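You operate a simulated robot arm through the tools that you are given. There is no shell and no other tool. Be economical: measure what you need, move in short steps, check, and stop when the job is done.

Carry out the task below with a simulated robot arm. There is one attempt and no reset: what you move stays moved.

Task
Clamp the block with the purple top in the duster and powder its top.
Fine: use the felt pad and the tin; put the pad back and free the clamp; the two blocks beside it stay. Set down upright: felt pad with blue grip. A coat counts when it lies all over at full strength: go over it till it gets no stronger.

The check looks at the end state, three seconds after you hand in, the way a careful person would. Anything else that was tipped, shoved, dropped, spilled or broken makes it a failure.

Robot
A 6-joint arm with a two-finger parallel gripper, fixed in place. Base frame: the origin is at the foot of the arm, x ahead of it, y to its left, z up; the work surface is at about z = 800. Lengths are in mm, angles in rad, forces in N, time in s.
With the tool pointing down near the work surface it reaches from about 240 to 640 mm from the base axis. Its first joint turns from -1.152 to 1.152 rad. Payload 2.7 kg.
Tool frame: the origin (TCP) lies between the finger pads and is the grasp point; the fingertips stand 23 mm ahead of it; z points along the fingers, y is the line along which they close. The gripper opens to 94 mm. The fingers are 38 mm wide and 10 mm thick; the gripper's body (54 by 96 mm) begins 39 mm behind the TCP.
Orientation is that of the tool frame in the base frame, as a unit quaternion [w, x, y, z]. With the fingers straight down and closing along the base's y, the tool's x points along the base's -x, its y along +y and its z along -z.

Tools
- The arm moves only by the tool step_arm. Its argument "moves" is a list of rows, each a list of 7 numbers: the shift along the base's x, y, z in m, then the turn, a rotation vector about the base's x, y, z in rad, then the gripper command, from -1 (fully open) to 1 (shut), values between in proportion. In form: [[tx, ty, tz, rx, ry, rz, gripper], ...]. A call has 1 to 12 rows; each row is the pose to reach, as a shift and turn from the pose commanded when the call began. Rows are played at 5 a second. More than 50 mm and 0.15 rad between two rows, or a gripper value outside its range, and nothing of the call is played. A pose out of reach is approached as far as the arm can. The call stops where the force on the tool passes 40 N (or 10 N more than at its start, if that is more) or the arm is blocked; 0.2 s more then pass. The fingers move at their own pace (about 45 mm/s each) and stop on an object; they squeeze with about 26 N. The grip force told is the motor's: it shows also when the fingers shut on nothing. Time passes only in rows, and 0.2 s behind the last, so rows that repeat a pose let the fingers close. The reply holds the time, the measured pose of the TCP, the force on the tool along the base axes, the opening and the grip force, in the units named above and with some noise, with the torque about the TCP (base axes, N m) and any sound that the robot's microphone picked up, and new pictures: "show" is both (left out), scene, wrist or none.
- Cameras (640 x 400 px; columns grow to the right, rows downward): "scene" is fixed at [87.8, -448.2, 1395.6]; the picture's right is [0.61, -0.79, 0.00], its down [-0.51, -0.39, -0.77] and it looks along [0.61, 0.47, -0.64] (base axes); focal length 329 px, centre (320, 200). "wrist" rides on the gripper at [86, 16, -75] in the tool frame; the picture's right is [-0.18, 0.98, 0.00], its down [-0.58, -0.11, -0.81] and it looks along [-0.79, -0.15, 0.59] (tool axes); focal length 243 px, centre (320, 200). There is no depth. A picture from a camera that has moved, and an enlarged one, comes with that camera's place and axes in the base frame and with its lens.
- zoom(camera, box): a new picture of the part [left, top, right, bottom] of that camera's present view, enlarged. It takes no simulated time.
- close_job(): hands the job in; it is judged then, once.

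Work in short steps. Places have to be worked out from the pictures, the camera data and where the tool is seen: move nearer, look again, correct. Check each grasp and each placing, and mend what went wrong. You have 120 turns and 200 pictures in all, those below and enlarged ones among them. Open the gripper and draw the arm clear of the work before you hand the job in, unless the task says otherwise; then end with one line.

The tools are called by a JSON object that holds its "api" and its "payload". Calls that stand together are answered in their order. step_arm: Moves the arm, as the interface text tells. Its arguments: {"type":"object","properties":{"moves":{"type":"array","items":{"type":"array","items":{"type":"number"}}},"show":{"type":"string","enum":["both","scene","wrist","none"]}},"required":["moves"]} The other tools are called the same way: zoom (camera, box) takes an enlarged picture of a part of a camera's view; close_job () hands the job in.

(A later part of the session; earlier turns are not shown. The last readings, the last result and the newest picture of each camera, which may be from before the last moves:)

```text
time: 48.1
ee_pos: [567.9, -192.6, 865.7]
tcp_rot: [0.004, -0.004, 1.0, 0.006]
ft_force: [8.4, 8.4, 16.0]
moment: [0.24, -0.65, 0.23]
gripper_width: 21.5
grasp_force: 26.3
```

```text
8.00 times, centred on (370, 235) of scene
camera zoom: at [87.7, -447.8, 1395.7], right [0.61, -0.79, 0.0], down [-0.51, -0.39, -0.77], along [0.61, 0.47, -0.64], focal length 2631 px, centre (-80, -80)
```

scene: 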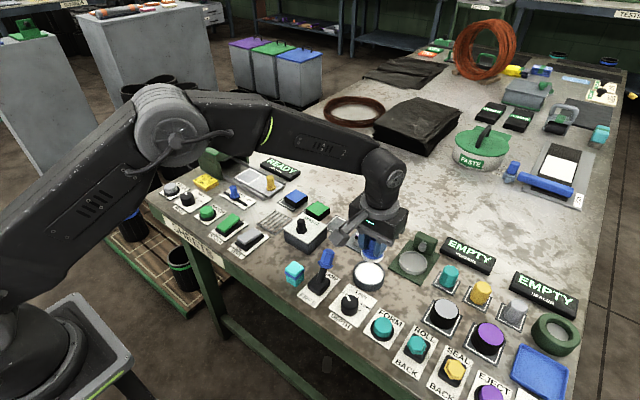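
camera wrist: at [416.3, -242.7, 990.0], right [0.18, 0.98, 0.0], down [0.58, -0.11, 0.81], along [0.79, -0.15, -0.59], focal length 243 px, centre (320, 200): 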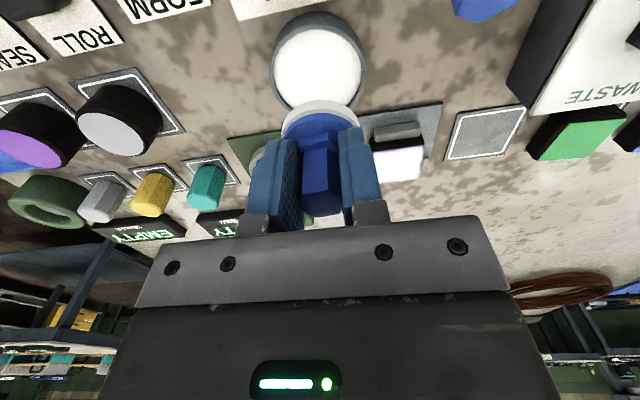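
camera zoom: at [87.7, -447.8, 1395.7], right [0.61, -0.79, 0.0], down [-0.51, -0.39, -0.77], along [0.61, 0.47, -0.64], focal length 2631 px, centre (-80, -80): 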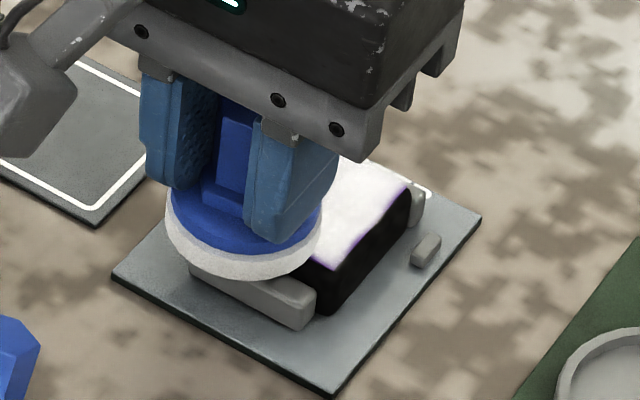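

The first rub was cut short by the force limit, so the pattern was offset; a purple fringe is left on the -y and near edges. I lift, straighten the tool, and inspect.

{"api": "step_arm", "payload": {"moves": [[0, 0, 0.03, 0, 0, 0, 1], [-0.02, -0.02, 0.06, -0.012, 0.008, -0.008, 1], [-0.05, -0.05, 0.065, -0.012, 0.008, -0.008, 1], [-0.055, -0.09, 0.065, -0.012, 0.008, -0.008, 1]], "show": "wrist"}}

{"api": "zoom", "payload": {"camera": "wrist", "box": [320, 60, 480, 200]}}

{"api": "zoom", "payload": {"camera": "scene", "box": [340, 210, 400, 260]}}

```text
time: 49.1
ee_pos: [509.1, -284.1, 928.9]
tcp_rot: [-0.004, 0.0, 1.0, 0.001]
ft_force: [0.6, 0.5, -0.6]
moment: [-0.01, 0.01, -0.01]
gripper_width: 21.5
grasp_force: 26.1
camera wrist: at [424.3, -267.1, 1005.0], right [0.18, 0.98, 0.0], down [0.59, -0.11, 0.8], along [0.79, -0.15, -0.6], focal length 243 px, centre (320, 200)
```

wrist: 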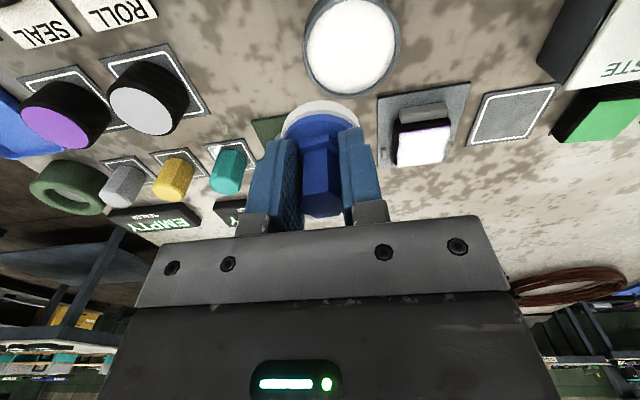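

```text
2.86 times, centred on (400, 130) of wrist
camera zoom: at [424.3, -267.1, 1005.0], right [0.18, 0.98, 0.0], down [0.59, -0.11, 0.8], along [0.79, -0.15, -0.6], focal length 693 px, centre (91, 400)
```

zoom: 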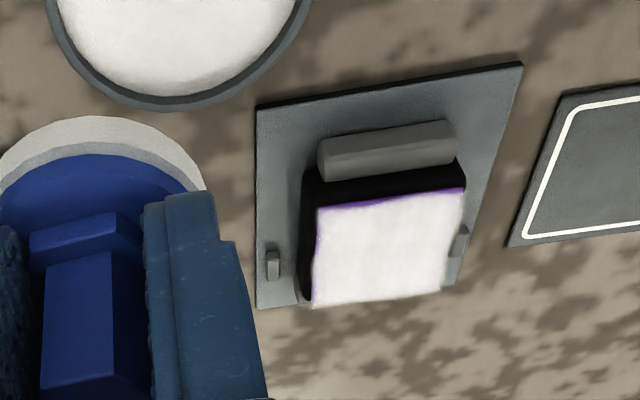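

```text
8.00 times, centred on (370, 235) of scene
camera zoom: at [87.8, -448.1, 1395.6], right [0.61, -0.79, 0.0], down [-0.51, -0.39, -0.77], along [0.61, 0.47, -0.64], focal length 2631 px, centre (-80, -80)
```

zoom: 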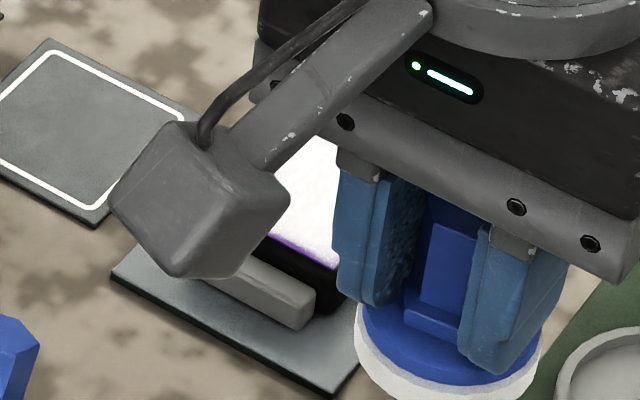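

Near edge (and a thin -y edge) still show purple fringe; probably the felt ran out before reaching there. Reload again and then do the edges first.

{"api": "step_arm", "payload": {"moves": [[-0.007, 0.024, 0, 0, -0.008, 0, 1], [-0.007, 0.024, -0.03, 0, -0.008, 0, 1], [-0.007, 0.024, -0.055, 0, -0.008, 0, 1], [-0.007, 0.024, -0.062, 0, -0.008, 0, 1], [-0.007, 0.024, -0.065, 0, -0.008, 0, 1]], "show": "wrist"}}

```text
time: 50.3
ee_pos: [504.0, -259.3, 864.5]
tcp_rot: [0.0, 0.002, 1.0, 0.0]
ft_force: [0.4, 0.3, -0.6]
moment: [0.05, -0.04, 0.04]
gripper_width: 21.5
grasp_force: 26.0
camera wrist: at [418.0, -243.3, 939.4], right [0.19, 0.98, 0.0], down [0.58, -0.11, 0.81], along [0.79, -0.15, -0.59], focal length 243 px, centre (320, 200)
```

wrist: 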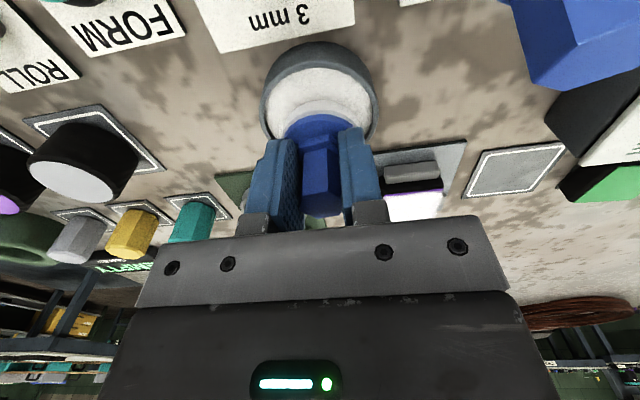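

{"api": "step_arm", "payload": {"moves": [[-0.001, -0.001, -0.002, 0, 0, 0, 1], [-0.001, -0.001, -0.004, 0, 0, 0, 1], [-0.001, -0.001, -0.005, 0, 0, 0, 1]], "show": "none"}}

```text
time: 51.1
ee_pos: [503.2, -261.9, 861.2]
tcp_rot: [0.0, 0.002, 1.0, 0.0]
ft_force: [-1.7, 0.4, 2.6]
moment: [0.01, 0.01, 0.02]
gripper_width: 21.5
grasp_force: 25.4
```

Contact begins again at 861. Press ~1.5 mm, wiggle and lift.

{"api": "step_arm", "payload": {"moves": [[0, 0, -0.0015, 0, 0, 0, 1], [0.003, 0, -0.0015, 0, 0, 0, 1], [0, 0.003, -0.0015, 0, 0, 0, 1], [-0.003, 0, -0.0015, 0, 0, 0, 1], [0, -0.003, -0.0015, 0, 0, 0, 1], [0, 0, -0.0015, 0, 0, 0, 1], [0, 0, 0.02, 0, 0, 0, 1], [0, 0, 0.04, 0, 0, 0, 1]], "show": "none"}}

{"api": "step_arm", "payload": {"moves": [[0.028, 0.02, 0, 0, 0, 0, 1], [0.056, 0.045, 0, 0, 0, 0, 1], [0.08, 0.061, 0, 0, 0, 0, 1], [0.08, 0.061, -0.02, 0, 0, 0, 1], [0.08, 0.061, -0.031, 0, 0, 0, 1]], "show": "wrist"}}

{"api": "zoom", "payload": {"camera": "wrist", "box": [230, 20, 410, 200]}}

```text
time: 52.9
ee_pos: [501.1, -258.9, 901.2]
tcp_rot: [-0.002, 0.0, 1.0, 0.002]
ft_force: [0.5, 0.2, -1.1]
moment: [0.0, -0.04, 0.01]
gripper_width: 21.5
grasp_force: 25.2
```

```text
time: 54.1
ee_pos: [584.3, -197.9, 869.2]
tcp_rot: [0.0, 0.0, 1.0, 0.0]
ft_force: [0.1, 0.0, -1.7]
moment: [0.04, 0.0, 0.01]
gripper_width: 21.5
grasp_force: 25.9
camera wrist: at [498.0, -182.7, 943.4], right [0.19, 0.98, 0.0], down [0.58, -0.11, 0.81], along [0.79, -0.15, -0.59], focal length 243 px, centre (320, 200)
```

wrist: 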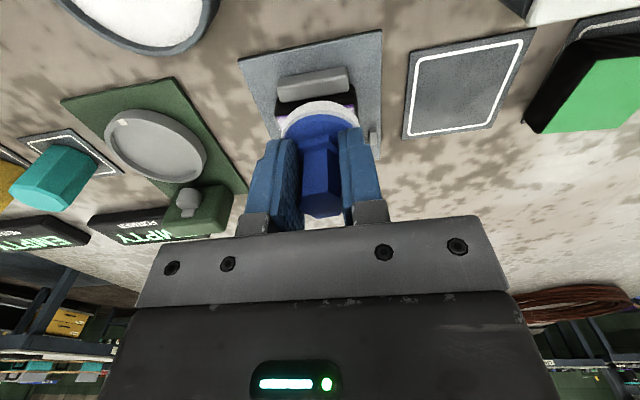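

```text
2.22 times, centred on (320, 110) of wrist
camera zoom: at [498.0, -182.7, 943.4], right [0.19, 0.98, 0.0], down [0.58, -0.11, 0.81], along [0.79, -0.15, -0.59], focal length 539 px, centre (320, 400)
```

zoom: 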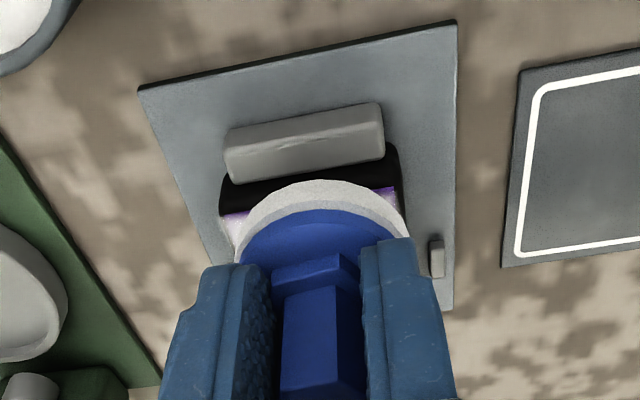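

Now to the near edge at x≈573, then lowering carefully.

{"api": "step_arm", "payload": {"moves": [[-0.011, -0.003, 0, 0, 0, 0, 1], [-0.011, -0.003, -0.002, 0, 0, 0, 1], [-0.011, -0.003, -0.003, 0, 0, 0, 1], [-0.011, -0.003, -0.004, 0, 0, 0, 1]], "show": "none"}}

```text
time: 55.1
ee_pos: [573.1, -203.7, 866.6]
tcp_rot: [0.001, 0.0, 1.0, 0.0]
ft_force: [-5.7, 2.6, 13.4]
moment: [0.11, 0.03, 0.04]
gripper_width: 21.4
grasp_force: 25.7
```

13 N contact. Strokes along the near edge, and then the -y side.

{"api": "step_arm", "payload": {"moves": [[0, 0.008, 0, 0, 0, 0, 1], [0, 0.016, 0, 0, 0, 0, 1], [0.004, 0.016, 0, 0, 0, 0, 1], [0.004, 0.008, 0, 0, 0, 0, 1], [0.004, 0, 0, 0, 0, 0, 1], [0.004, -0.008, 0, 0, 0, 0, 1], [0.004, -0.016, 0, 0, 0, 0, 1], [0, -0.016, 0, 0, 0, 0, 1], [0, -0.008, 0, 0, 0, 0, 1], [0, 0, 0, 0, 0, 0, 1]], "show": "none"}}

```text
time: 57.3
ee_pos: [571.1, -206.9, 867.0]
tcp_rot: [0.001, 0.002, 1.0, -0.001]
ft_force: [-3.0, -16.7, 21.6]
moment: [-0.54, -0.13, -0.21]
gripper_width: 21.4
grasp_force: 25.5
```

Continuing along the -y side and over the middle.

{"api": "step_arm", "payload": {"moves": [[0, -0.008, 0.0005, 0, 0, 0, 1], [0.006, -0.016, 0.0005, 0, 0, 0, 1], [0.014, -0.018, 0.0005, 0, 0, 0, 1], [0.022, -0.018, 0.0005, 0, 0, 0, 1], [0.028, -0.016, 0.0005, 0, 0, 0, 1], [0.022, -0.012, 0.0005, 0, 0, 0, 1], [0.014, -0.012, 0.0005, 0, 0, 0, 1], [0.006, -0.012, 0.0005, 0, 0, 0, 1], [0.006, -0.004, 0.0005, 0, 0, 0, 1], [0.014, 0, 0.0005, 0, 0, 0, 1]], "show": "none"}}

```text
time: 59.5
ee_pos: [585.6, -206.2, 867.7]
tcp_rot: [-0.001, 0.001, 1.0, 0.0]
ft_force: [-13.5, -9.8, 20.3]
moment: [-0.33, 0.38, -0.06]
gripper_width: 21.5
grasp_force: 26.2
```

Good contact throughout. Now the +y side and far edge, then lift.

{"api": "step_arm", "payload": {"moves": [[0, 0.008, 0.0005, 0, 0, 0, 1], [0, 0.018, 0.0005, 0, 0, 0, 1], [0.008, 0.02, 0.0005, 0, 0, 0, 1], [0.016, 0.02, 0.0005, 0, 0, 0, 1], [0.022, 0.016, 0.0005, 0, 0, 0, 1], [0.022, 0.008, 0.0005, 0, 0, 0, 1], [0.022, 0, 0.0005, 0, 0, 0, 1], [0.018, -0.008, 0.0005, 0, 0, 0, 1], [0.01, 0, 0.0005, 0, 0, 0, 1], [0, 0, 0.0005, 0, 0, 0, 1], [0, 0, 0.03, 0, 0, 0, 1]], "show": "none"}}

{"api": "step_arm", "payload": {"moves": [[-0.02, -0.03, 0.02, 0, 0, 0, 1], [-0.05, -0.06, 0.03, 0, 0, 0, 1], [-0.08, -0.085, 0.03, 0, 0, 0, 1]], "show": "none"}}

{"api": "zoom", "payload": {"camera": "wrist", "box": [340, 60, 480, 180]}}

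{"api": "zoom", "payload": {"camera": "scene", "box": [340, 210, 420, 280]}}

```text
time: 61.9
ee_pos: [585.0, -204.0, 894.4]
tcp_rot: [-0.002, 0.001, 1.0, 0.0]
ft_force: [0.5, -0.5, -0.5]
moment: [0.0, -0.01, 0.02]
gripper_width: 21.6
grasp_force: 25.9
```

```text
time: 62.7
ee_pos: [505.0, -286.7, 924.7]
tcp_rot: [0.0, 0.001, 1.0, 0.0]
ft_force: [0.3, -0.8, -0.3]
moment: [0.0, -0.02, 0.03]
gripper_width: 21.2
grasp_force: 26.0
```

```text
3.33 times, centred on (410, 120) of wrist
camera zoom: at [419.8, -271.2, 1000.3], right [0.19, 0.98, 0.0], down [0.58, -0.11, 0.81], along [0.79, -0.15, -0.59], focal length 809 px, centre (20, 467)
```

zoom: 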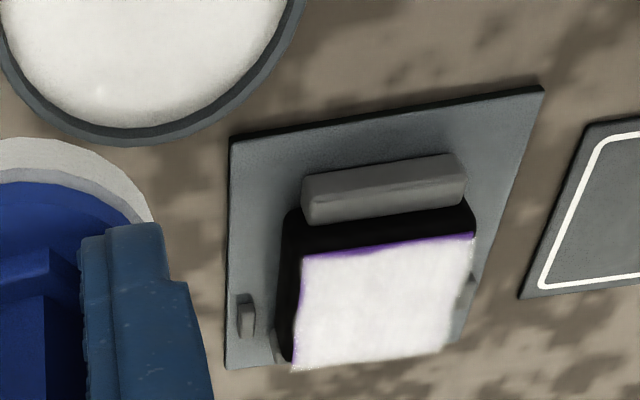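

```text
5.71 times, centred on (380, 245) of scene
camera zoom: at [87.8, -448.1, 1395.6], right [0.61, -0.79, 0.0], down [-0.51, -0.39, -0.77], along [0.61, 0.47, -0.64], focal length 1879 px, centre (-23, -57)
```

zoom: 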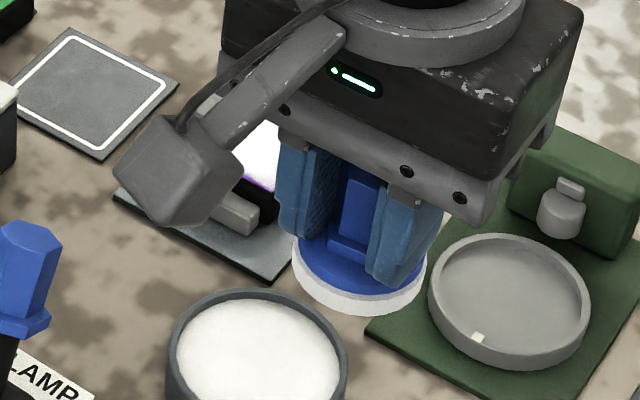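

Let me look closer at the remaining fringe.

{"api": "zoom", "payload": {"camera": "wrist", "box": [394, 104, 454, 144]}}

```text
10.00 times, centred on (424, 124) of wrist
camera zoom: at [419.8, -271.2, 1000.3], right [0.19, 0.98, 0.0], down [0.58, -0.11, 0.81], along [0.79, -0.15, -0.59], focal length 2426 px, centre (-720, 960)
```

zoom: 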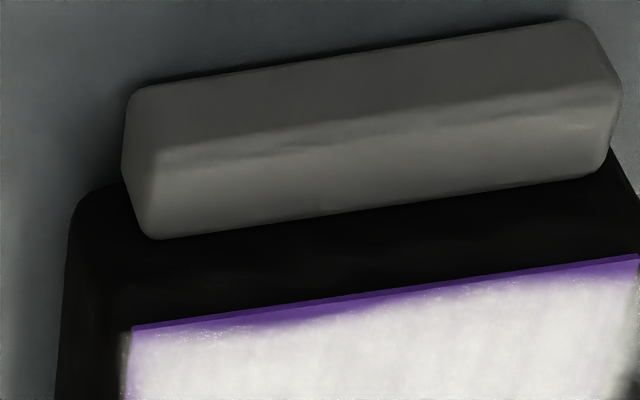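

There's a purple side line plus about 2 mm of weak coat on top along the near edge. It seems deposits are weak when the pad centre is off the block, so I'll reload and rub with the pad centre just inside that edge.

{"api": "step_arm", "payload": {"moves": [[-0.003, 0.026, 0, 0, 0, 0, 1], [-0.003, 0.026, -0.03, 0, 0, 0, 1], [-0.003, 0.026, -0.055, 0, 0, 0, 1], [-0.003, 0.026, -0.061, 0, 0, 0, 1], [-0.003, 0.026, -0.064, 0, 0, 0, 1]], "show": "wrist"}}

{"api": "zoom", "payload": {"camera": "scene", "box": [330, 220, 430, 300]}}

```text
time: 63.9
ee_pos: [503.0, -262.0, 860.9]
tcp_rot: [0.001, 0.0, 1.0, 0.0]
ft_force: [-0.4, 0.1, 0.2]
moment: [0.02, -0.03, -0.02]
gripper_width: 21.5
grasp_force: 26.2
camera wrist: at [416.8, -245.9, 936.2], right [0.19, 0.98, 0.0], down [0.58, -0.11, 0.81], along [0.79, -0.15, -0.59], focal length 243 px, centre (320, 200)
```

wrist: 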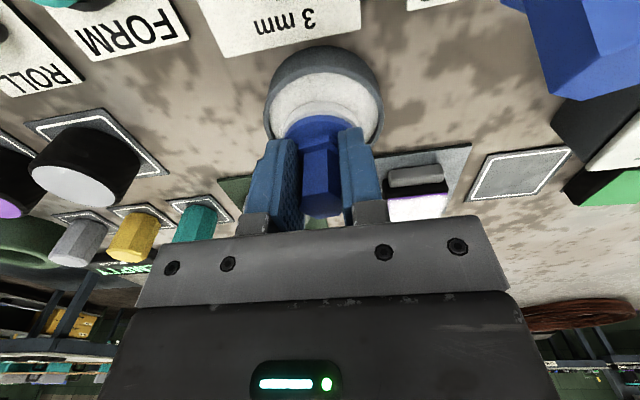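

```text
5.00 times, centred on (380, 260) of scene
camera zoom: at [87.8, -448.2, 1395.6], right [0.61, -0.79, 0.0], down [-0.51, -0.39, -0.77], along [0.61, 0.47, -0.64], focal length 1644 px, centre (20, -100)
```

zoom: 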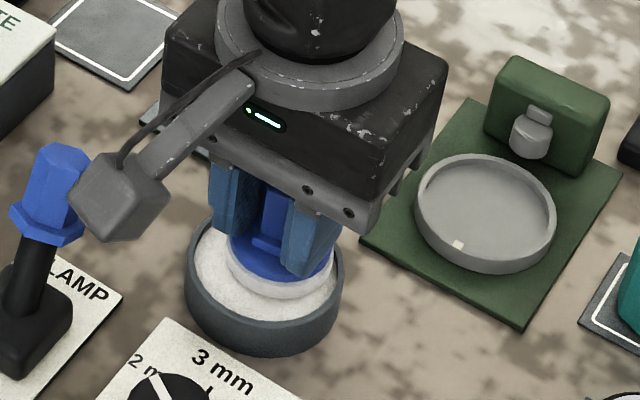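

At the powder surface. Press, wiggle, and lift.

{"api": "step_arm", "payload": {"moves": [[-0.002, 0.001, -0.001, 0, 0, 0, 1], [-0.002, 0.001, -0.002, 0, 0, 0, 1], [0.001, 0.001, -0.002, 0, 0, 0, 1], [-0.002, 0.004, -0.002, 0, 0, 0, 1], [-0.005, 0.001, -0.002, 0, 0, 0, 1], [-0.002, -0.002, -0.002, 0, 0, 0, 1], [-0.002, 0.001, -0.002, 0, 0, 0, 1], [-0.002, 0.001, 0.02, 0, 0, 0, 1], [-0.002, 0.001, 0.04, 0, 0, 0, 1]], "show": "none"}}

{"api": "step_arm", "payload": {"moves": [[0.028, 0.02, 0, 0, 0, 0, 1], [0.056, 0.04, 0, 0, 0, 0, 1], [0.081, 0.06, 0, 0, 0, 0, 1], [0.081, 0.06, -0.02, 0, 0, 0, 1], [0.081, 0.06, -0.03, 0, 0, 0, 1], [0.081, 0.06, -0.034, 0, 0, 0, 1]], "show": "none"}}

```text
time: 65.9
ee_pos: [500.0, -260.6, 901.6]
tcp_rot: [-0.001, 0.0, 1.0, 0.001]
ft_force: [-0.4, 0.1, -0.1]
moment: [0.01, 0.0, 0.0]
gripper_width: 21.4
grasp_force: 26.3
```

```text
time: 67.3
ee_pos: [582.8, -201.2, 867.1]
tcp_rot: [0.0, 0.001, 1.0, 0.0]
ft_force: [0.6, 0.6, -1.0]
moment: [-0.03, -0.03, 0.02]
gripper_width: 21.3
grasp_force: 25.9
```

At (583,-201). Lower to contact.

{"api": "step_arm", "payload": {"moves": [[0, 0, -0.001, 0, 0, 0, 1], [0, 0, -0.002, 0, 0, 0, 1], [0, 0, -0.003, 0, 0, 0, 1]], "show": "none"}}

```text
time: 68.1
ee_pos: [581.9, -201.8, 866.7]
tcp_rot: [0.002, 0.0, 1.0, 0.0]
ft_force: [-5.5, 4.8, 16.8]
moment: [0.24, 0.08, 0.08]
gripper_width: 21.4
grasp_force: 25.4
```

16.8 N. Strokes along the near edge with the pad centre kept over the block.

{"api": "step_arm", "payload": {"moves": [[-0.002, 0.006, 0.0005, 0, 0, 0, 1], [-0.002, 0.012, 0.0005, 0, 0, 0, 1], [-0.002, 0.016, 0.0005, 0, 0, 0, 1], [-0.004, 0.01, 0.0005, 0, 0, 0, 1], [-0.004, 0.004, 0.0005, 0, 0, 0, 1], [-0.004, -0.004, 0.0005, 0, 0, 0, 1], [-0.004, -0.01, 0.0005, 0, 0, 0, 1], [-0.002, -0.016, 0.0005, 0, 0, 0, 1], [-0.004, -0.01, 0.0005, 0, 0, 0, 1], [-0.004, -0.004, 0.0005, 0, 0, 0, 1], [-0.004, 0.004, 0.0005, 0, 0, 0, 1], [0, 0, 0.0005, 0, 0, 0, 1]], "show": "none"}}

{"api": "step_arm", "payload": {"moves": [[0, 0, 0.03, 0, 0, 0, 1], [-0.02, -0.03, 0.05, 0, 0, 0, 1], [-0.05, -0.06, 0.06, 0, 0, 0, 1], [-0.08, -0.088, 0.06, 0, 0, 0, 1]], "show": "none"}}

{"api": "zoom", "payload": {"camera": "wrist", "box": [384, 94, 464, 154]}}

```text
time: 70.7
ee_pos: [579.6, -199.6, 866.2]
tcp_rot: [-0.002, 0.001, 1.0, 0.001]
ft_force: [-19.5, -0.5, 27.0]
moment: [-0.06, 0.42, -0.02]
gripper_width: 21.1
grasp_force: 25.7
```

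```text
time: 71.7
ee_pos: [500.5, -290.5, 925.5]
tcp_rot: [0.0, 0.001, 1.0, 0.001]
ft_force: [-0.4, 0.5, 0.5]
moment: [0.0, 0.01, -0.02]
gripper_width: 21.2
grasp_force: 25.7
```

```text
6.67 times, centred on (424, 124) of wrist
camera zoom: at [415.0, -272.1, 1000.2], right [0.19, 0.98, 0.0], down [0.58, -0.11, 0.81], along [0.79, -0.15, -0.59], focal length 1618 px, centre (-373, 707)
```

zoom: 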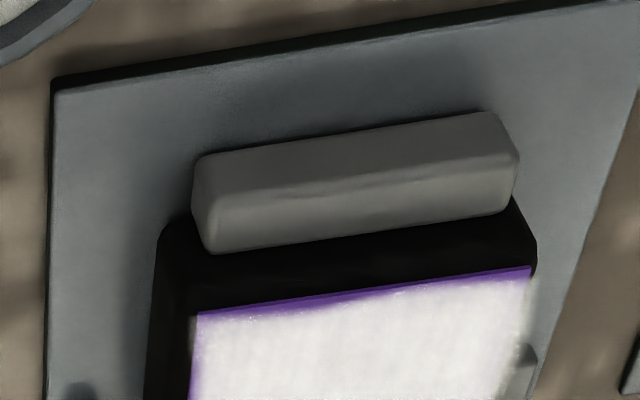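

Improved; only about 1 mm of fade remains at that edge. I'll move aside for a clear scene view of the whole top.

{"api": "step_arm", "payload": {"moves": [[-0.03, 0.03, 0.01, 0, 0, 0, 1], [-0.06, 0.06, 0.02, 0, 0, 0, 1], [-0.09, 0.09, 0.03, 0, 0, 0, 1]], "show": "none"}}

{"api": "zoom", "payload": {"camera": "scene", "box": [350, 220, 390, 250]}}

{"api": "zoom", "payload": {"camera": "scene", "box": [270, 170, 430, 320]}}

```text
time: 72.5
ee_pos: [413.8, -200.5, 955.2]
tcp_rot: [0.0, 0.001, 1.0, 0.0]
ft_force: [0.5, 0.4, -0.9]
moment: [0.03, 0.01, -0.03]
gripper_width: 21.1
grasp_force: 26.0
```

```text
13.33 times, centred on (370, 235) of scene
camera zoom: at [87.8, -448.2, 1395.6], right [0.61, -0.79, 0.0], down [-0.51, -0.39, -0.77], along [0.61, 0.47, -0.64], focal length 4385 px, centre (-347, -267)
```

zoom: 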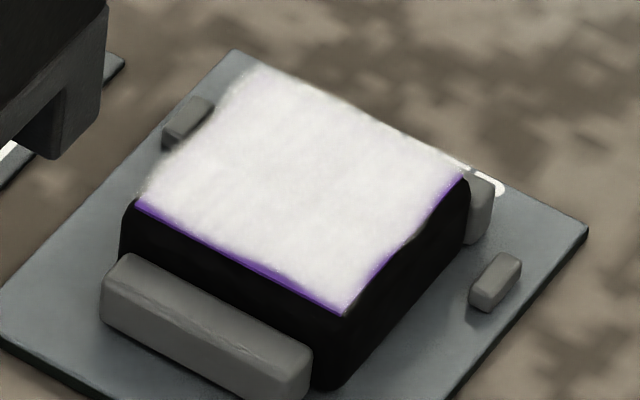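

```text
2.67 times, centred on (350, 245) of scene
camera zoom: at [87.8, -448.2, 1395.6], right [0.61, -0.79, 0.0], down [-0.51, -0.39, -0.77], along [0.61, 0.47, -0.64], focal length 877 px, centre (240, 80)
```

zoom: 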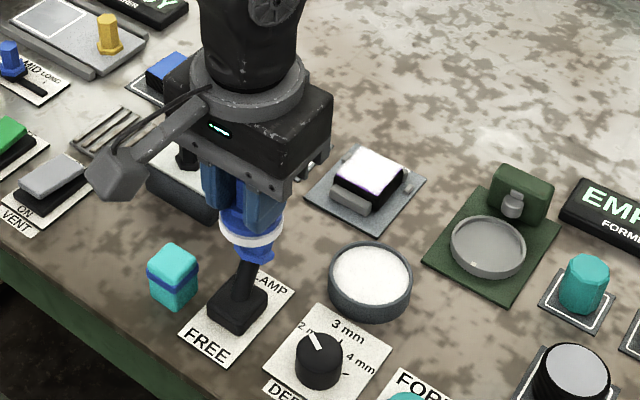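

Clear view: white all over except thin purple along the near edge and the far half of the -y edge. One more loaded pass on those edges. First reload.

{"api": "step_arm", "payload": {"moves": [[0.035, -0.02, 0, 0, 0, 0, 1], [0.065, -0.045, 0, 0, 0, 0, 1], [0.088, -0.06, -0.01, 0, 0, 0, 1], [0.088, -0.06, -0.05, 0, 0, 0, 1], [0.088, -0.06, -0.085, 0, 0, 0, 1], [0.088, -0.06, -0.092, 0, 0, 0, 1], [0.088, -0.06, -0.094, 0, 0, 0, 1]], "show": "wrist"}}

```text
time: 74.1
ee_pos: [501.1, -258.8, 859.7]
tcp_rot: [0.001, 0.001, 1.0, -0.001]
ft_force: [-0.2, 0.1, 0.5]
moment: [0.0, -0.01, 0.01]
gripper_width: 21.4
grasp_force: 26.0
camera wrist: at [415.3, -242.7, 935.2], right [0.19, 0.98, 0.0], down [0.58, -0.11, 0.81], along [0.79, -0.15, -0.59], focal length 243 px, centre (320, 200)
```

wrist: 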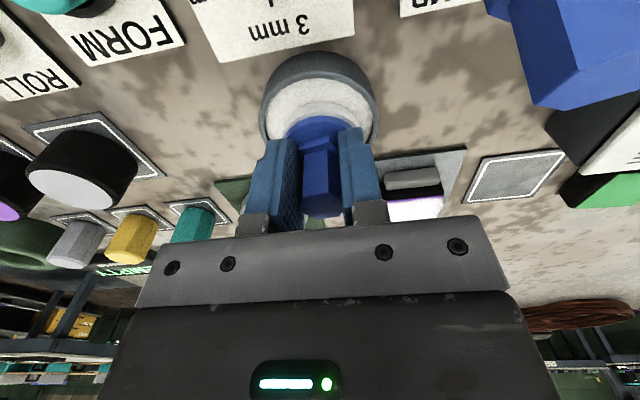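

{"api": "step_arm", "payload": {"moves": [[0, -0.001, -0.001, 0, 0, 0, 1], [0, -0.001, -0.0025, 0, 0, 0, 1], [0.003, -0.001, -0.0025, 0, 0, 0, 1], [0, 0.002, -0.0025, 0, 0, 0, 1], [-0.003, -0.001, -0.0025, 0, 0, 0, 1], [0, -0.004, -0.0025, 0, 0, 0, 1], [0, -0.001, -0.0025, 0, 0, 0, 1], [0, 0, 0.02, 0, 0, 0, 1], [0, 0, 0.04, 0, 0, 0, 1]], "show": "none"}}

{"api": "step_arm", "payload": {"moves": [[0.028, 0.02, 0, 0, 0, 0, 1], [0.056, 0.04, 0, 0, 0, 0, 1], [0.079, 0.058, 0, 0, 0, 0, 1], [0.079, 0.058, -0.02, 0, 0, 0, 1], [0.079, 0.058, -0.032, 0, 0, 0, 1], [0.079, 0.058, -0.036, 0, 0, 0, 1]], "show": "none"}}

```text
time: 76.1
ee_pos: [500.7, -260.2, 898.9]
tcp_rot: [-0.001, 0.002, 1.0, 0.001]
ft_force: [-0.1, 0.4, -0.6]
moment: [-0.01, 0.01, -0.02]
gripper_width: 21.6
grasp_force: 26.1
```

```text
time: 77.5
ee_pos: [578.8, -200.8, 866.2]
tcp_rot: [0.0, 0.0, 1.0, 0.0]
ft_force: [-6.5, 2.1, 9.6]
moment: [0.12, 0.11, -0.01]
gripper_width: 21.3
grasp_force: 26.1
```

In contact at (579,-201). Zigzag strokes along the near edge.

{"api": "step_arm", "payload": {"moves": [[0, -0.006, -0.0005, 0, 0, 0, 1], [0.003, -0.012, -0.0005, 0, 0, 0, 1], [0, -0.016, -0.0005, 0, 0, 0, 1], [-0.003, -0.01, -0.0005, 0, 0, 0, 1], [0.003, -0.004, -0.0005, 0, 0, 0, 1], [-0.003, 0, -0.0005, 0, 0, 0, 1], [0.003, 0.006, -0.0005, 0, 0, 0, 1], [-0.003, 0.012, -0.0005, 0, 0, 0, 1], [0, 0.017, -0.0005, 0, 0, 0, 1], [0, 0.008, -0.0005, 0, 0, 0, 1], [0, 0, -0.0005, 0, 0, 0, 1]], "show": "none"}}

```text
time: 79.8
ee_pos: [580.8, -188.2, 867.3]
tcp_rot: [-0.001, -0.002, 1.0, 0.004]
ft_force: [-0.4, 1.4, 3.6]
moment: [-0.06, -0.03, -0.02]
gripper_width: 21.5
grasp_force: 25.6
stopped in row 11: the force on the tool passed its limit at 45 N (the readings are from after the stop); the commanded pose is now the measured one
```

Stopped at the end of the pattern (45 N); nothing amiss. Now sweep over to the -y edge and along it to the far corner at light pressure.

{"api": "step_arm", "payload": {"moves": [[0, -0.01, 0, 0, 0, 0, 1], [0.002, -0.018, 0, 0, 0, 0, 1], [0.004, -0.025, -0.0005, 0, 0, 0, 1], [0.01, -0.027, -0.0005, 0, 0, 0, 1], [0.015, -0.023, -0.0005, 0, 0, 0, 1], [0.019, -0.027, -0.0005, 0, 0, 0, 1], [0.02, -0.022, -0.0005, 0, 0, 0, 1], [0.016, -0.027, -0.0005, 0, 0, 0, 1], [0.02, -0.026, -0.0005, 0, 0, 0, 1], [0.012, -0.022, -0.0005, 0, 0, 0, 1]], "show": "none"}}

```text
time: 82.0
ee_pos: [594.1, -209.8, 866.6]
tcp_rot: [0.0, -0.002, 1.0, 0.004]
ft_force: [6.7, -3.9, 11.8]
moment: [-0.18, -0.44, 0.02]
gripper_width: 21.6
grasp_force: 25.7
```

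Good contact. A sweep over centre and +y side, then lift and move aside for the scene view.

{"api": "step_arm", "payload": {"moves": [[0.006, 0.008, 0, 0, 0, 0, 1], [0.008, 0.016, 0, 0, 0, 0, 1], [0.006, 0.024, 0, 0, 0, 0, 1], [-0.004, 0.022, 0, 0, 0, 0, 1], [0, 0.012, 0, 0, 0, 0, 1], [0, 0.008, 0, 0, 0, 0, 1], [0, 0.008, 0.03, 0, 0, 0, 1]], "show": "none"}}

{"api": "step_arm", "payload": {"moves": [[-0.035, 0, 0.02, 0, 0, 0, 1], [-0.075, 0, 0.045, 0, 0, 0, 1], [-0.12, 0, 0.06, 0, 0, 0, 1], [-0.165, 0, 0.06, 0, 0, 0, 1], [-0.18, 0, 0.06, 0, 0, 0, 1]], "show": "none"}}

{"api": "zoom", "payload": {"camera": "scene", "box": [350, 220, 390, 250]}}

{"api": "zoom", "payload": {"camera": "wrist", "box": [280, 60, 440, 180]}}

```text
time: 83.6
ee_pos: [590.7, -204.5, 892.8]
tcp_rot: [-0.004, -0.002, 1.0, 0.004]
ft_force: [0.1, 0.0, -0.1]
moment: [0.0, 0.01, 0.03]
gripper_width: 21.6
grasp_force: 26.2
```

```text
time: 84.8
ee_pos: [411.4, -201.4, 956.7]
tcp_rot: [-0.003, -0.002, 1.0, 0.005]
ft_force: [0.0, 0.9, 0.2]
moment: [0.02, 0.02, 0.0]
gripper_width: 21.6
grasp_force: 26.6
```

```text
13.33 times, centred on (370, 235) of scene
camera zoom: at [87.8, -448.2, 1395.6], right [0.61, -0.79, 0.0], down [-0.51, -0.39, -0.77], along [0.61, 0.47, -0.64], focal length 4385 px, centre (-347, -267)
```

zoom: 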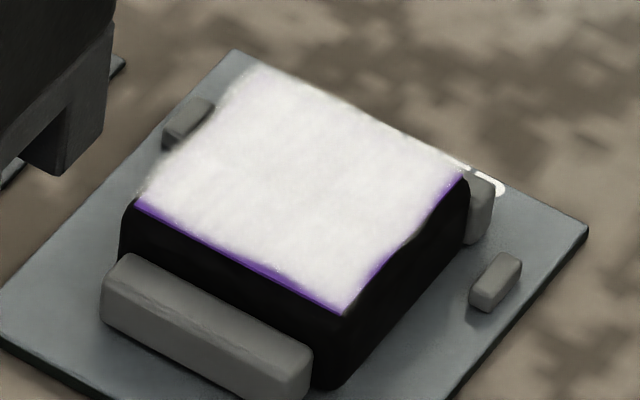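

```text
3.33 times, centred on (360, 120) of wrist
camera zoom: at [325.4, -186.2, 1031.5], right [0.18, 0.98, 0.01], down [0.58, -0.11, 0.8], along [0.79, -0.14, -0.6], focal length 809 px, centre (187, 467)
```

zoom: 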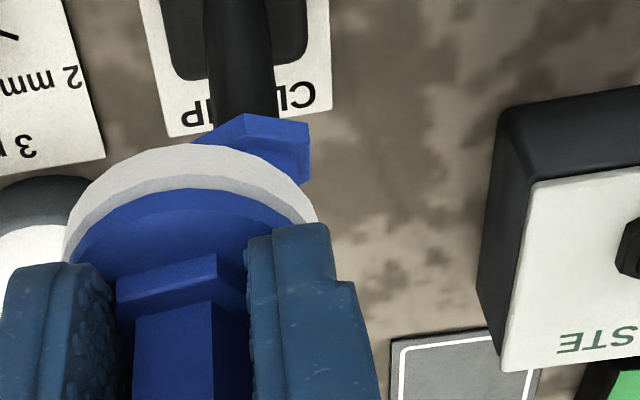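

The coat looks unchanged from before, so it's at saturation; the thin purple line appears to be the cap's side. I'll confirm from the wrist camera on the way to the pad's home, straightening the tool.

{"api": "step_arm", "payload": {"moves": [[0.03, -0.03, 0, -0.01, -0.006, -0.004, 1], [0.06, -0.06, -0.01, -0.01, -0.006, -0.004, 1], [0.088, -0.088, -0.025, -0.01, -0.006, -0.004, 1], [0.088, -0.088, -0.032, -0.01, -0.006, -0.004, 1]], "show": "none"}}

{"api": "zoom", "payload": {"camera": "wrist", "box": [384, 94, 464, 154]}}

```text
time: 85.8
ee_pos: [500.4, -288.7, 924.5]
tcp_rot: [0.001, 0.001, 1.0, 0.0]
ft_force: [0.0, -0.1, -0.5]
moment: [0.05, 0.0, 0.01]
gripper_width: 21.3
grasp_force: 25.9
```

```text
6.67 times, centred on (424, 124) of wrist
camera zoom: at [414.2, -272.6, 998.6], right [0.18, 0.98, 0.0], down [0.58, -0.11, 0.81], along [0.79, -0.15, -0.59], focal length 1618 px, centre (-373, 707)
```

zoom: 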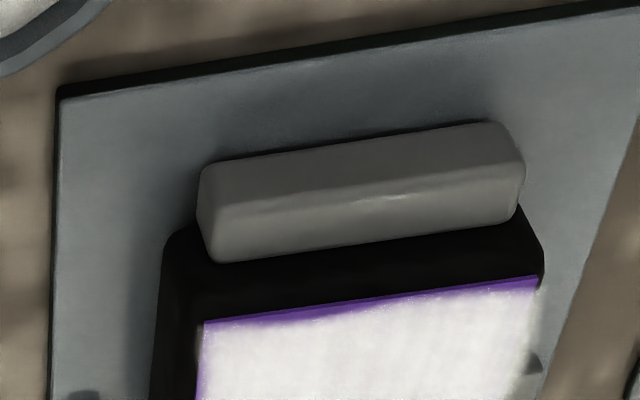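

There's still about 1 mm of weaker coat at the near edge; maybe the pad sits slightly tilted in the grip. I'll reload once more and do a pass with the tool tilted slightly so the near/-y side of the felt bears down.

{"api": "step_arm", "payload": {"moves": [[0.001, 0.029, 0, 0, 0, 0, 1], [0.001, 0.029, -0.03, 0, 0, 0, 1], [0.001, 0.029, -0.055, 0, 0, 0, 1], [0.001, 0.029, -0.063, 0, 0, 0, 1], [0.001, 0.029, -0.066, 0, 0, 0, 1]], "show": "none"}}

{"api": "zoom", "payload": {"camera": "scene", "box": [330, 220, 430, 300]}}

```text
time: 87.0
ee_pos: [502.8, -262.0, 859.9]
tcp_rot: [0.004, 0.0, 1.0, -0.001]
ft_force: [-6.3, 4.8, 23.8]
moment: [0.19, 0.31, -0.01]
gripper_width: 21.7
grasp_force: 25.9
```

```text
5.00 times, centred on (380, 260) of scene
camera zoom: at [87.2, -447.8, 1395.8], right [0.61, -0.79, 0.0], down [-0.51, -0.39, -0.77], along [0.61, 0.47, -0.64], focal length 1644 px, centre (20, -100)
```

zoom: 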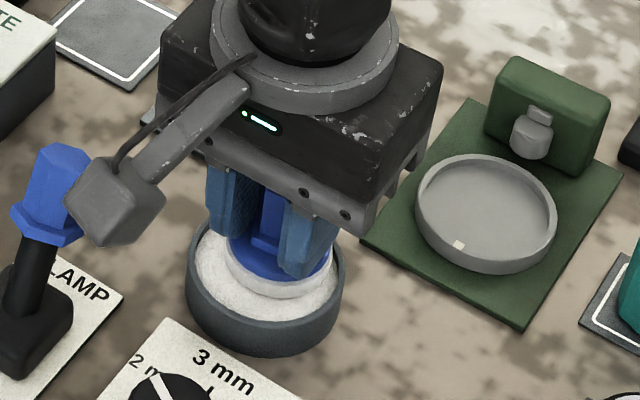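

Pressed at 24 N. A small wiggle with less pressure, lift, and go back over the block's near edge, tilting on arrival.

{"api": "step_arm", "payload": {"moves": [[-0.001, 0.001, 0.001, 0, 0, 0, 1], [0.002, 0.001, 0.001, 0, 0, 0, 1], [-0.001, 0.004, 0.001, 0, 0, 0, 1], [-0.003, 0.001, 0.001, 0, 0, 0, 1], [-0.001, -0.002, 0.001, 0, 0, 0, 1], [-0.001, 0.001, 0.02, 0, 0, 0, 1], [-0.001, 0.001, 0.042, 0, 0, 0, 1]], "show": "none"}}

{"api": "step_arm", "payload": {"moves": [[0.028, 0.02, 0, 0, 0, 0, 1], [0.056, 0.04, 0, 0, 0, 0, 1], [0.078, 0.057, 0, 0.02, -0.02, 0, 1], [0.078, 0.057, -0.01, 0.05, -0.05, 0, 1], [0.078, 0.057, -0.026, 0.05, -0.05, 0, 1]], "show": "none"}}

{"api": "zoom", "payload": {"camera": "scene", "box": [330, 190, 410, 260]}}

```text
time: 88.6
ee_pos: [500.3, -258.5, 898.4]
tcp_rot: [-0.001, 0.001, 1.0, 0.001]
ft_force: [0.5, -0.6, -0.7]
moment: [0.0, 0.01, -0.01]
gripper_width: 21.5
grasp_force: 25.6
```

```text
time: 89.8
ee_pos: [579.5, -202.6, 874.1]
tcp_rot: [0.025, 0.0, 0.999, 0.025]
ft_force: [0.5, 0.7, 0.0]
moment: [0.01, -0.04, -0.03]
gripper_width: 21.6
grasp_force: 26.1
```

```text
5.71 times, centred on (370, 225) of scene
camera zoom: at [87.8, -448.2, 1395.6], right [0.61, -0.79, 0.0], down [-0.51, -0.39, -0.77], along [0.61, 0.47, -0.64], focal length 1879 px, centre (34, 57)
```

zoom: 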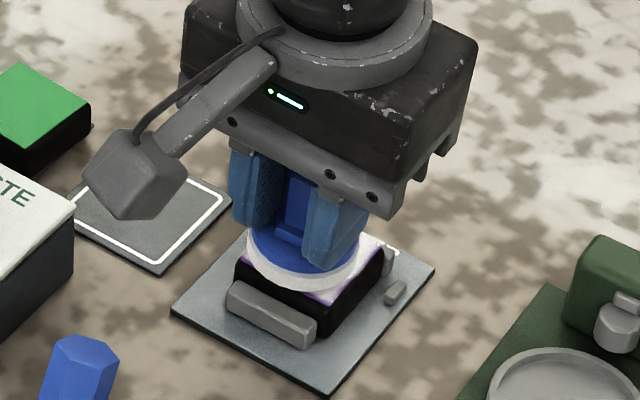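

Lowering to contact.

{"api": "step_arm", "payload": {"moves": [[0, 0, -0.004, 0, 0, 0, 1], [0, 0, -0.007, 0, 0, 0, 1], [0, 0, -0.008, 0, 0, 0, 1], [0, 0, -0.009, 0, 0, 0, 1]], "show": "none"}}

```text
time: 90.8
ee_pos: [580.0, -202.6, 867.3]
tcp_rot: [0.028, 0.0, 0.999, 0.024]
ft_force: [-8.0, -0.4, 19.6]
moment: [-0.3, 0.42, -0.11]
gripper_width: 21.1
grasp_force: 26.2
```

{"api": "step_arm", "payload": {"moves": [[0, 0.006, 0.0005, 0, 0, 0, 1], [0.003, 0.012, 0.0005, 0, 0, 0, 1], [0, 0.017, 0.0005, 0, 0, 0, 1], [0.004, 0.01, 0.0005, 0, 0, 0, 1], [0, 0.004, 0.0005, 0, 0, 0, 1], [0.004, -0.002, 0.0005, 0, 0, 0, 1], [0, -0.008, 0.0005, 0, 0, 0, 1], [0.004, -0.012, 0.0005, 0, 0, 0, 1], [0.01, -0.012, 0.0005, 0, 0, 0, 1], [0.016, -0.013, 0.0005, 0, 0, 0, 1], [0.01, -0.008, 0.0005, 0, 0, 0, 1]], "show": "none"}}

{"api": "step_arm", "payload": {"moves": [[0, 0, 0.03, -0.02, 0.02, 0, 1], [-0.03, 0, 0.045, -0.05, 0.05, 0, 1], [-0.07, 0, 0.06, -0.05, 0.05, 0, 1], [-0.115, 0, 0.07, -0.05, 0.05, 0, 1], [-0.16, 0, 0.08, -0.05, 0.05, 0, 1], [-0.18, 0, 0.09, -0.05, 0.05, 0, 1]], "show": "none"}}

{"api": "zoom", "payload": {"camera": "scene", "box": [350, 220, 390, 250]}}

```text
time: 91.8
ee_pos: [582.6, -189.3, 869.1]
tcp_rot: [0.022, -0.002, 0.999, 0.028]
ft_force: [-4.6, 1.7, 7.3]
moment: [-0.09, 0.21, -0.06]
gripper_width: 21.4
grasp_force: 25.9
stopped in row 5: the force on the tool passed its limit at 44 N (the readings are from after the stop); the commanded pose is now the measured one
```

```text
time: 93.2
ee_pos: [401.8, -189.7, 956.7]
tcp_rot: [-0.002, -0.001, 1.0, 0.002]
ft_force: [0.0, -0.2, 0.3]
moment: [-0.04, -0.01, 0.01]
gripper_width: 21.3
grasp_force: 25.6
```

```text
13.33 times, centred on (370, 235) of scene
camera zoom: at [87.8, -448.2, 1395.6], right [0.61, -0.79, 0.0], down [-0.51, -0.39, -0.77], along [0.61, 0.47, -0.64], focal length 4385 px, centre (-347, -267)
```

zoom: 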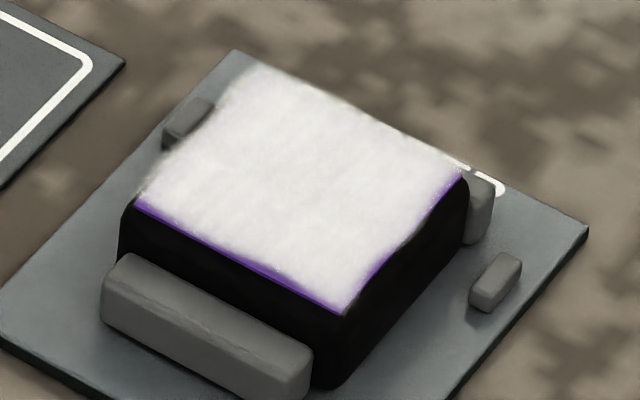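

No further change: the coat is saturated. Returning the pad to its home at (498,-340).

{"api": "step_arm", "payload": {"moves": [[0.024, -0.038, 0, 0, 0, 0, 1], [0.048, -0.075, 0, 0, 0, 0, 1], [0.072, -0.112, 0, 0, 0, 0, 1], [0.0965, -0.15, 0, 0, 0, 0, 1], [0.0965, -0.15, -0.04, 0, 0, 0, 1], [0.0965, -0.15, -0.085, 0, 0, 0, 1], [0.0965, -0.15, -0.105, 0, 0, 0, 1]]}}

{"api": "zoom", "payload": {"camera": "scene", "box": [360, 240, 440, 320]}}

```text
time: 94.8
ee_pos: [499.0, -339.5, 852.8]
tcp_rot: [-0.002, -0.001, 1.0, 0.003]
ft_force: [-0.2, 1.0, -0.6]
moment: [0.0, 0.0, 0.03]
gripper_width: 21.4
grasp_force: 26.4
camera wrist: at [414.1, -323.6, 927.4], right [0.18, 0.98, 0.0], down [0.59, -0.11, 0.8], along [0.79, -0.14, -0.6], focal length 243 px, centre (320, 200)
```

scene: 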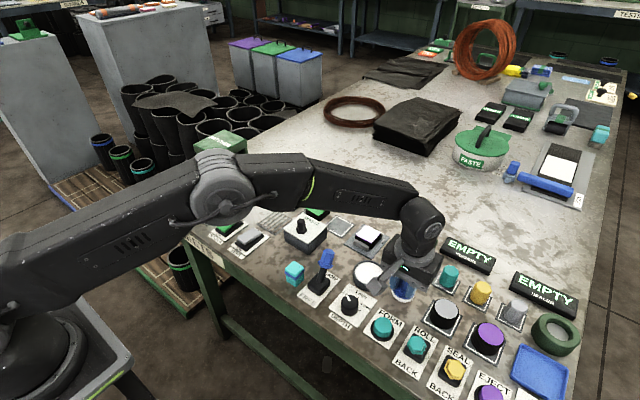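
wrist: 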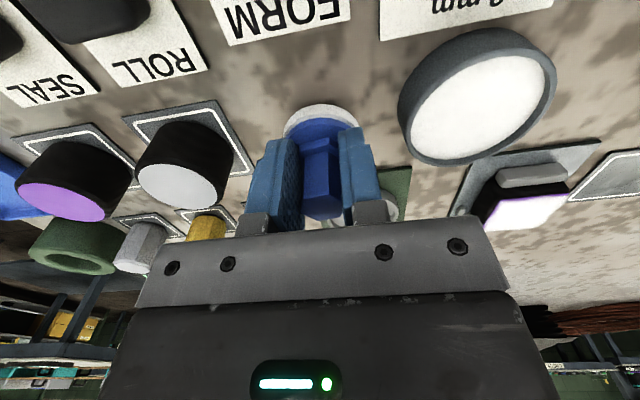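

```text
5.00 times, centred on (400, 280) of scene
camera zoom: at [87.8, -448.2, 1395.6], right [0.61, -0.79, 0.0], down [-0.51, -0.39, -0.77], along [0.61, 0.47, -0.64], focal length 1644 px, centre (-80, -200)
```

zoom: 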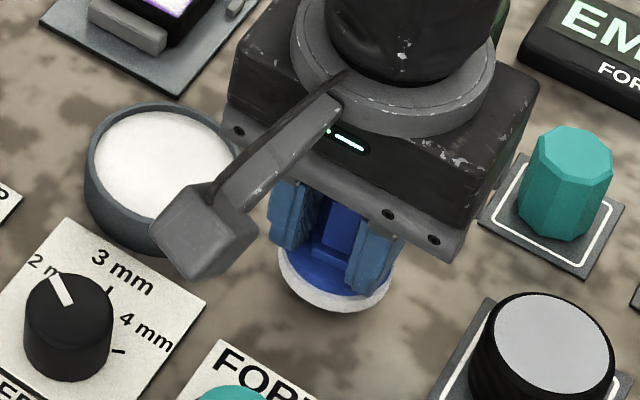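

Above its home. Lowering to table contact.

{"api": "step_arm", "payload": {"moves": [[0, 0, -0.005, 0, 0, 0, 1], [0, 0, -0.009, 0, 0, 0, 1], [0, 0, -0.011, 0, 0, 0, 1], [0, 0, -0.012, 0, 0, 0, 1]], "show": "none"}}

{"api": "step_arm", "payload": {"moves": [[0, 0, -0.001, 0, 0, 0, 1], [0, 0, -0.0015, 0, 0, 0, 1]], "show": "none"}}

```text
time: 95.8
ee_pos: [500.8, -340.0, 843.5]
tcp_rot: [-0.002, -0.001, 1.0, 0.001]
ft_force: [-5.3, 2.7, 20.9]
moment: [0.02, -0.13, 0.02]
gripper_width: 21.4
grasp_force: 26.0
```

```text
time: 96.5
ee_pos: [501.2, -339.3, 842.2]
tcp_rot: [0.001, 0.0, 1.0, 0.001]
ft_force: [-4.3, 6.0, 34.5]
moment: [0.09, -0.2, 0.04]
gripper_width: 21.3
grasp_force: 25.6
```

Pad on the table. Ease up 2 mm of command, open modestly, then rise straight.

{"api": "step_arm", "payload": {"moves": [[0, 0, 0.002, 0, 0, 0, 1], [0, 0, 0.002, 0, 0, 0, 0.4], [0, 0, 0.002, 0, 0, 0, 0.15], [0, 0, 0.002, 0, 0, 0, 0.15], [0, 0, 0.02, 0, 0, 0, 0.15], [0, 0, 0.06, 0, 0, 0, 0.15], [-0.02, 0, 0.1, 0, 0, 0, 0.15]]}}

{"api": "zoom", "payload": {"camera": "scene", "box": [360, 240, 440, 320]}}

```text
time: 98.0
ee_pos: [478.6, -339.0, 936.5]
tcp_rot: [-0.004, 0.0, 1.0, 0.003]
ft_force: [-0.7, -0.3, 0.1]
moment: [0.05, 0.02, 0.01]
gripper_width: 40.0
grasp_force: 0.1
camera wrist: at [393.3, -322.7, 1012.0], right [0.18, 0.98, 0.01], down [0.59, -0.11, 0.8], along [0.79, -0.14, -0.6], focal length 243 px, centre (320, 200)
```

scene: 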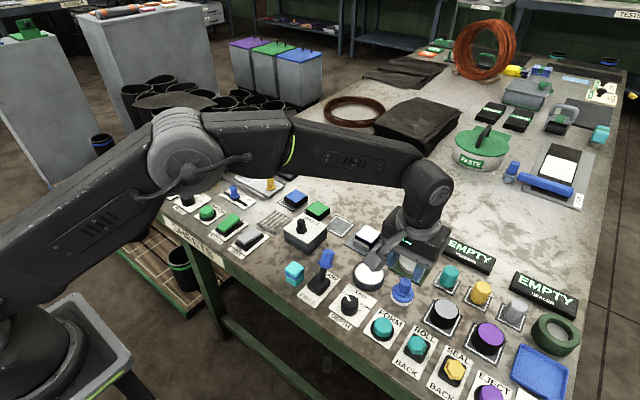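
wrist: 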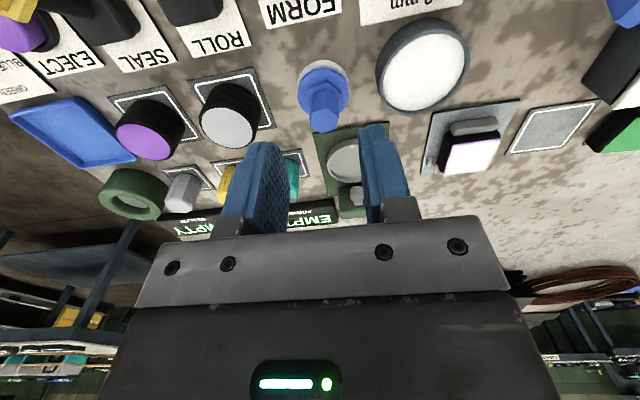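

```text
5.00 times, centred on (400, 280) of scene
camera zoom: at [87.8, -448.2, 1395.6], right [0.61, -0.79, 0.0], down [-0.51, -0.39, -0.77], along [0.61, 0.47, -0.64], focal length 1644 px, centre (-80, -200)
```

zoom: 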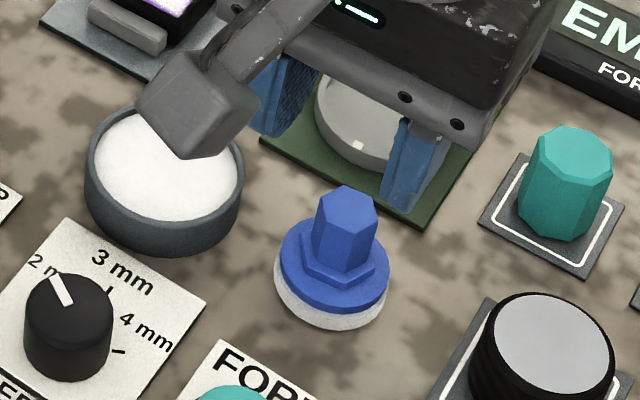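

Pad is upright at its home. Now freeing the clamp: go to the far side of the lever with closed fingers.

{"api": "step_arm", "payload": {"moves": [[0, 0.035, 0.01, -0.006, -0.008, 0, 1], [0, 0.075, 0.01, -0.006, -0.008, 0, 1], [0.002, 0.115, 0.01, -0.006, -0.008, 0, 1], [0.005, 0.149, 0.01, -0.006, -0.008, 0, 1], [0.005, 0.149, -0.02, -0.006, -0.008, 0, 1]]}}

{"api": "zoom", "payload": {"camera": "scene", "box": [280, 200, 400, 310]}}

```text
time: 99.2
ee_pos: [483.5, -189.4, 917.7]
tcp_rot: [0.001, 0.0, 1.0, 0.0]
ft_force: [-0.4, 0.3, 0.3]
moment: [0.03, 0.01, 0.0]
gripper_width: 0.0
grasp_force: 26.0
camera wrist: at [397.0, -172.9, 991.6], right [0.18, 0.98, 0.0], down [0.58, -0.11, 0.81], along [0.79, -0.15, -0.59], focal length 243 px, centre (320, 200)
```

scene: 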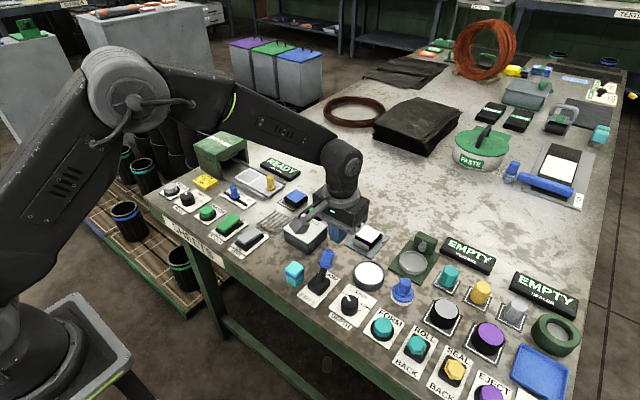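
wrist: 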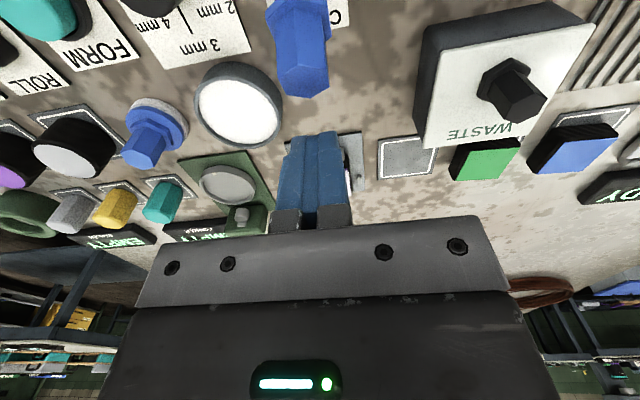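

```text
3.64 times, centred on (340, 255) of scene
camera zoom: at [87.8, -448.1, 1395.6], right [0.61, -0.79, 0.0], down [-0.51, -0.39, -0.77], along [0.61, 0.47, -0.64], focal length 1196 px, centre (247, 0)
```

zoom: 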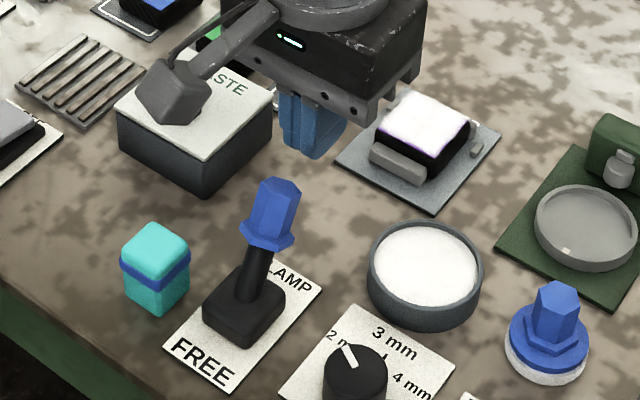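

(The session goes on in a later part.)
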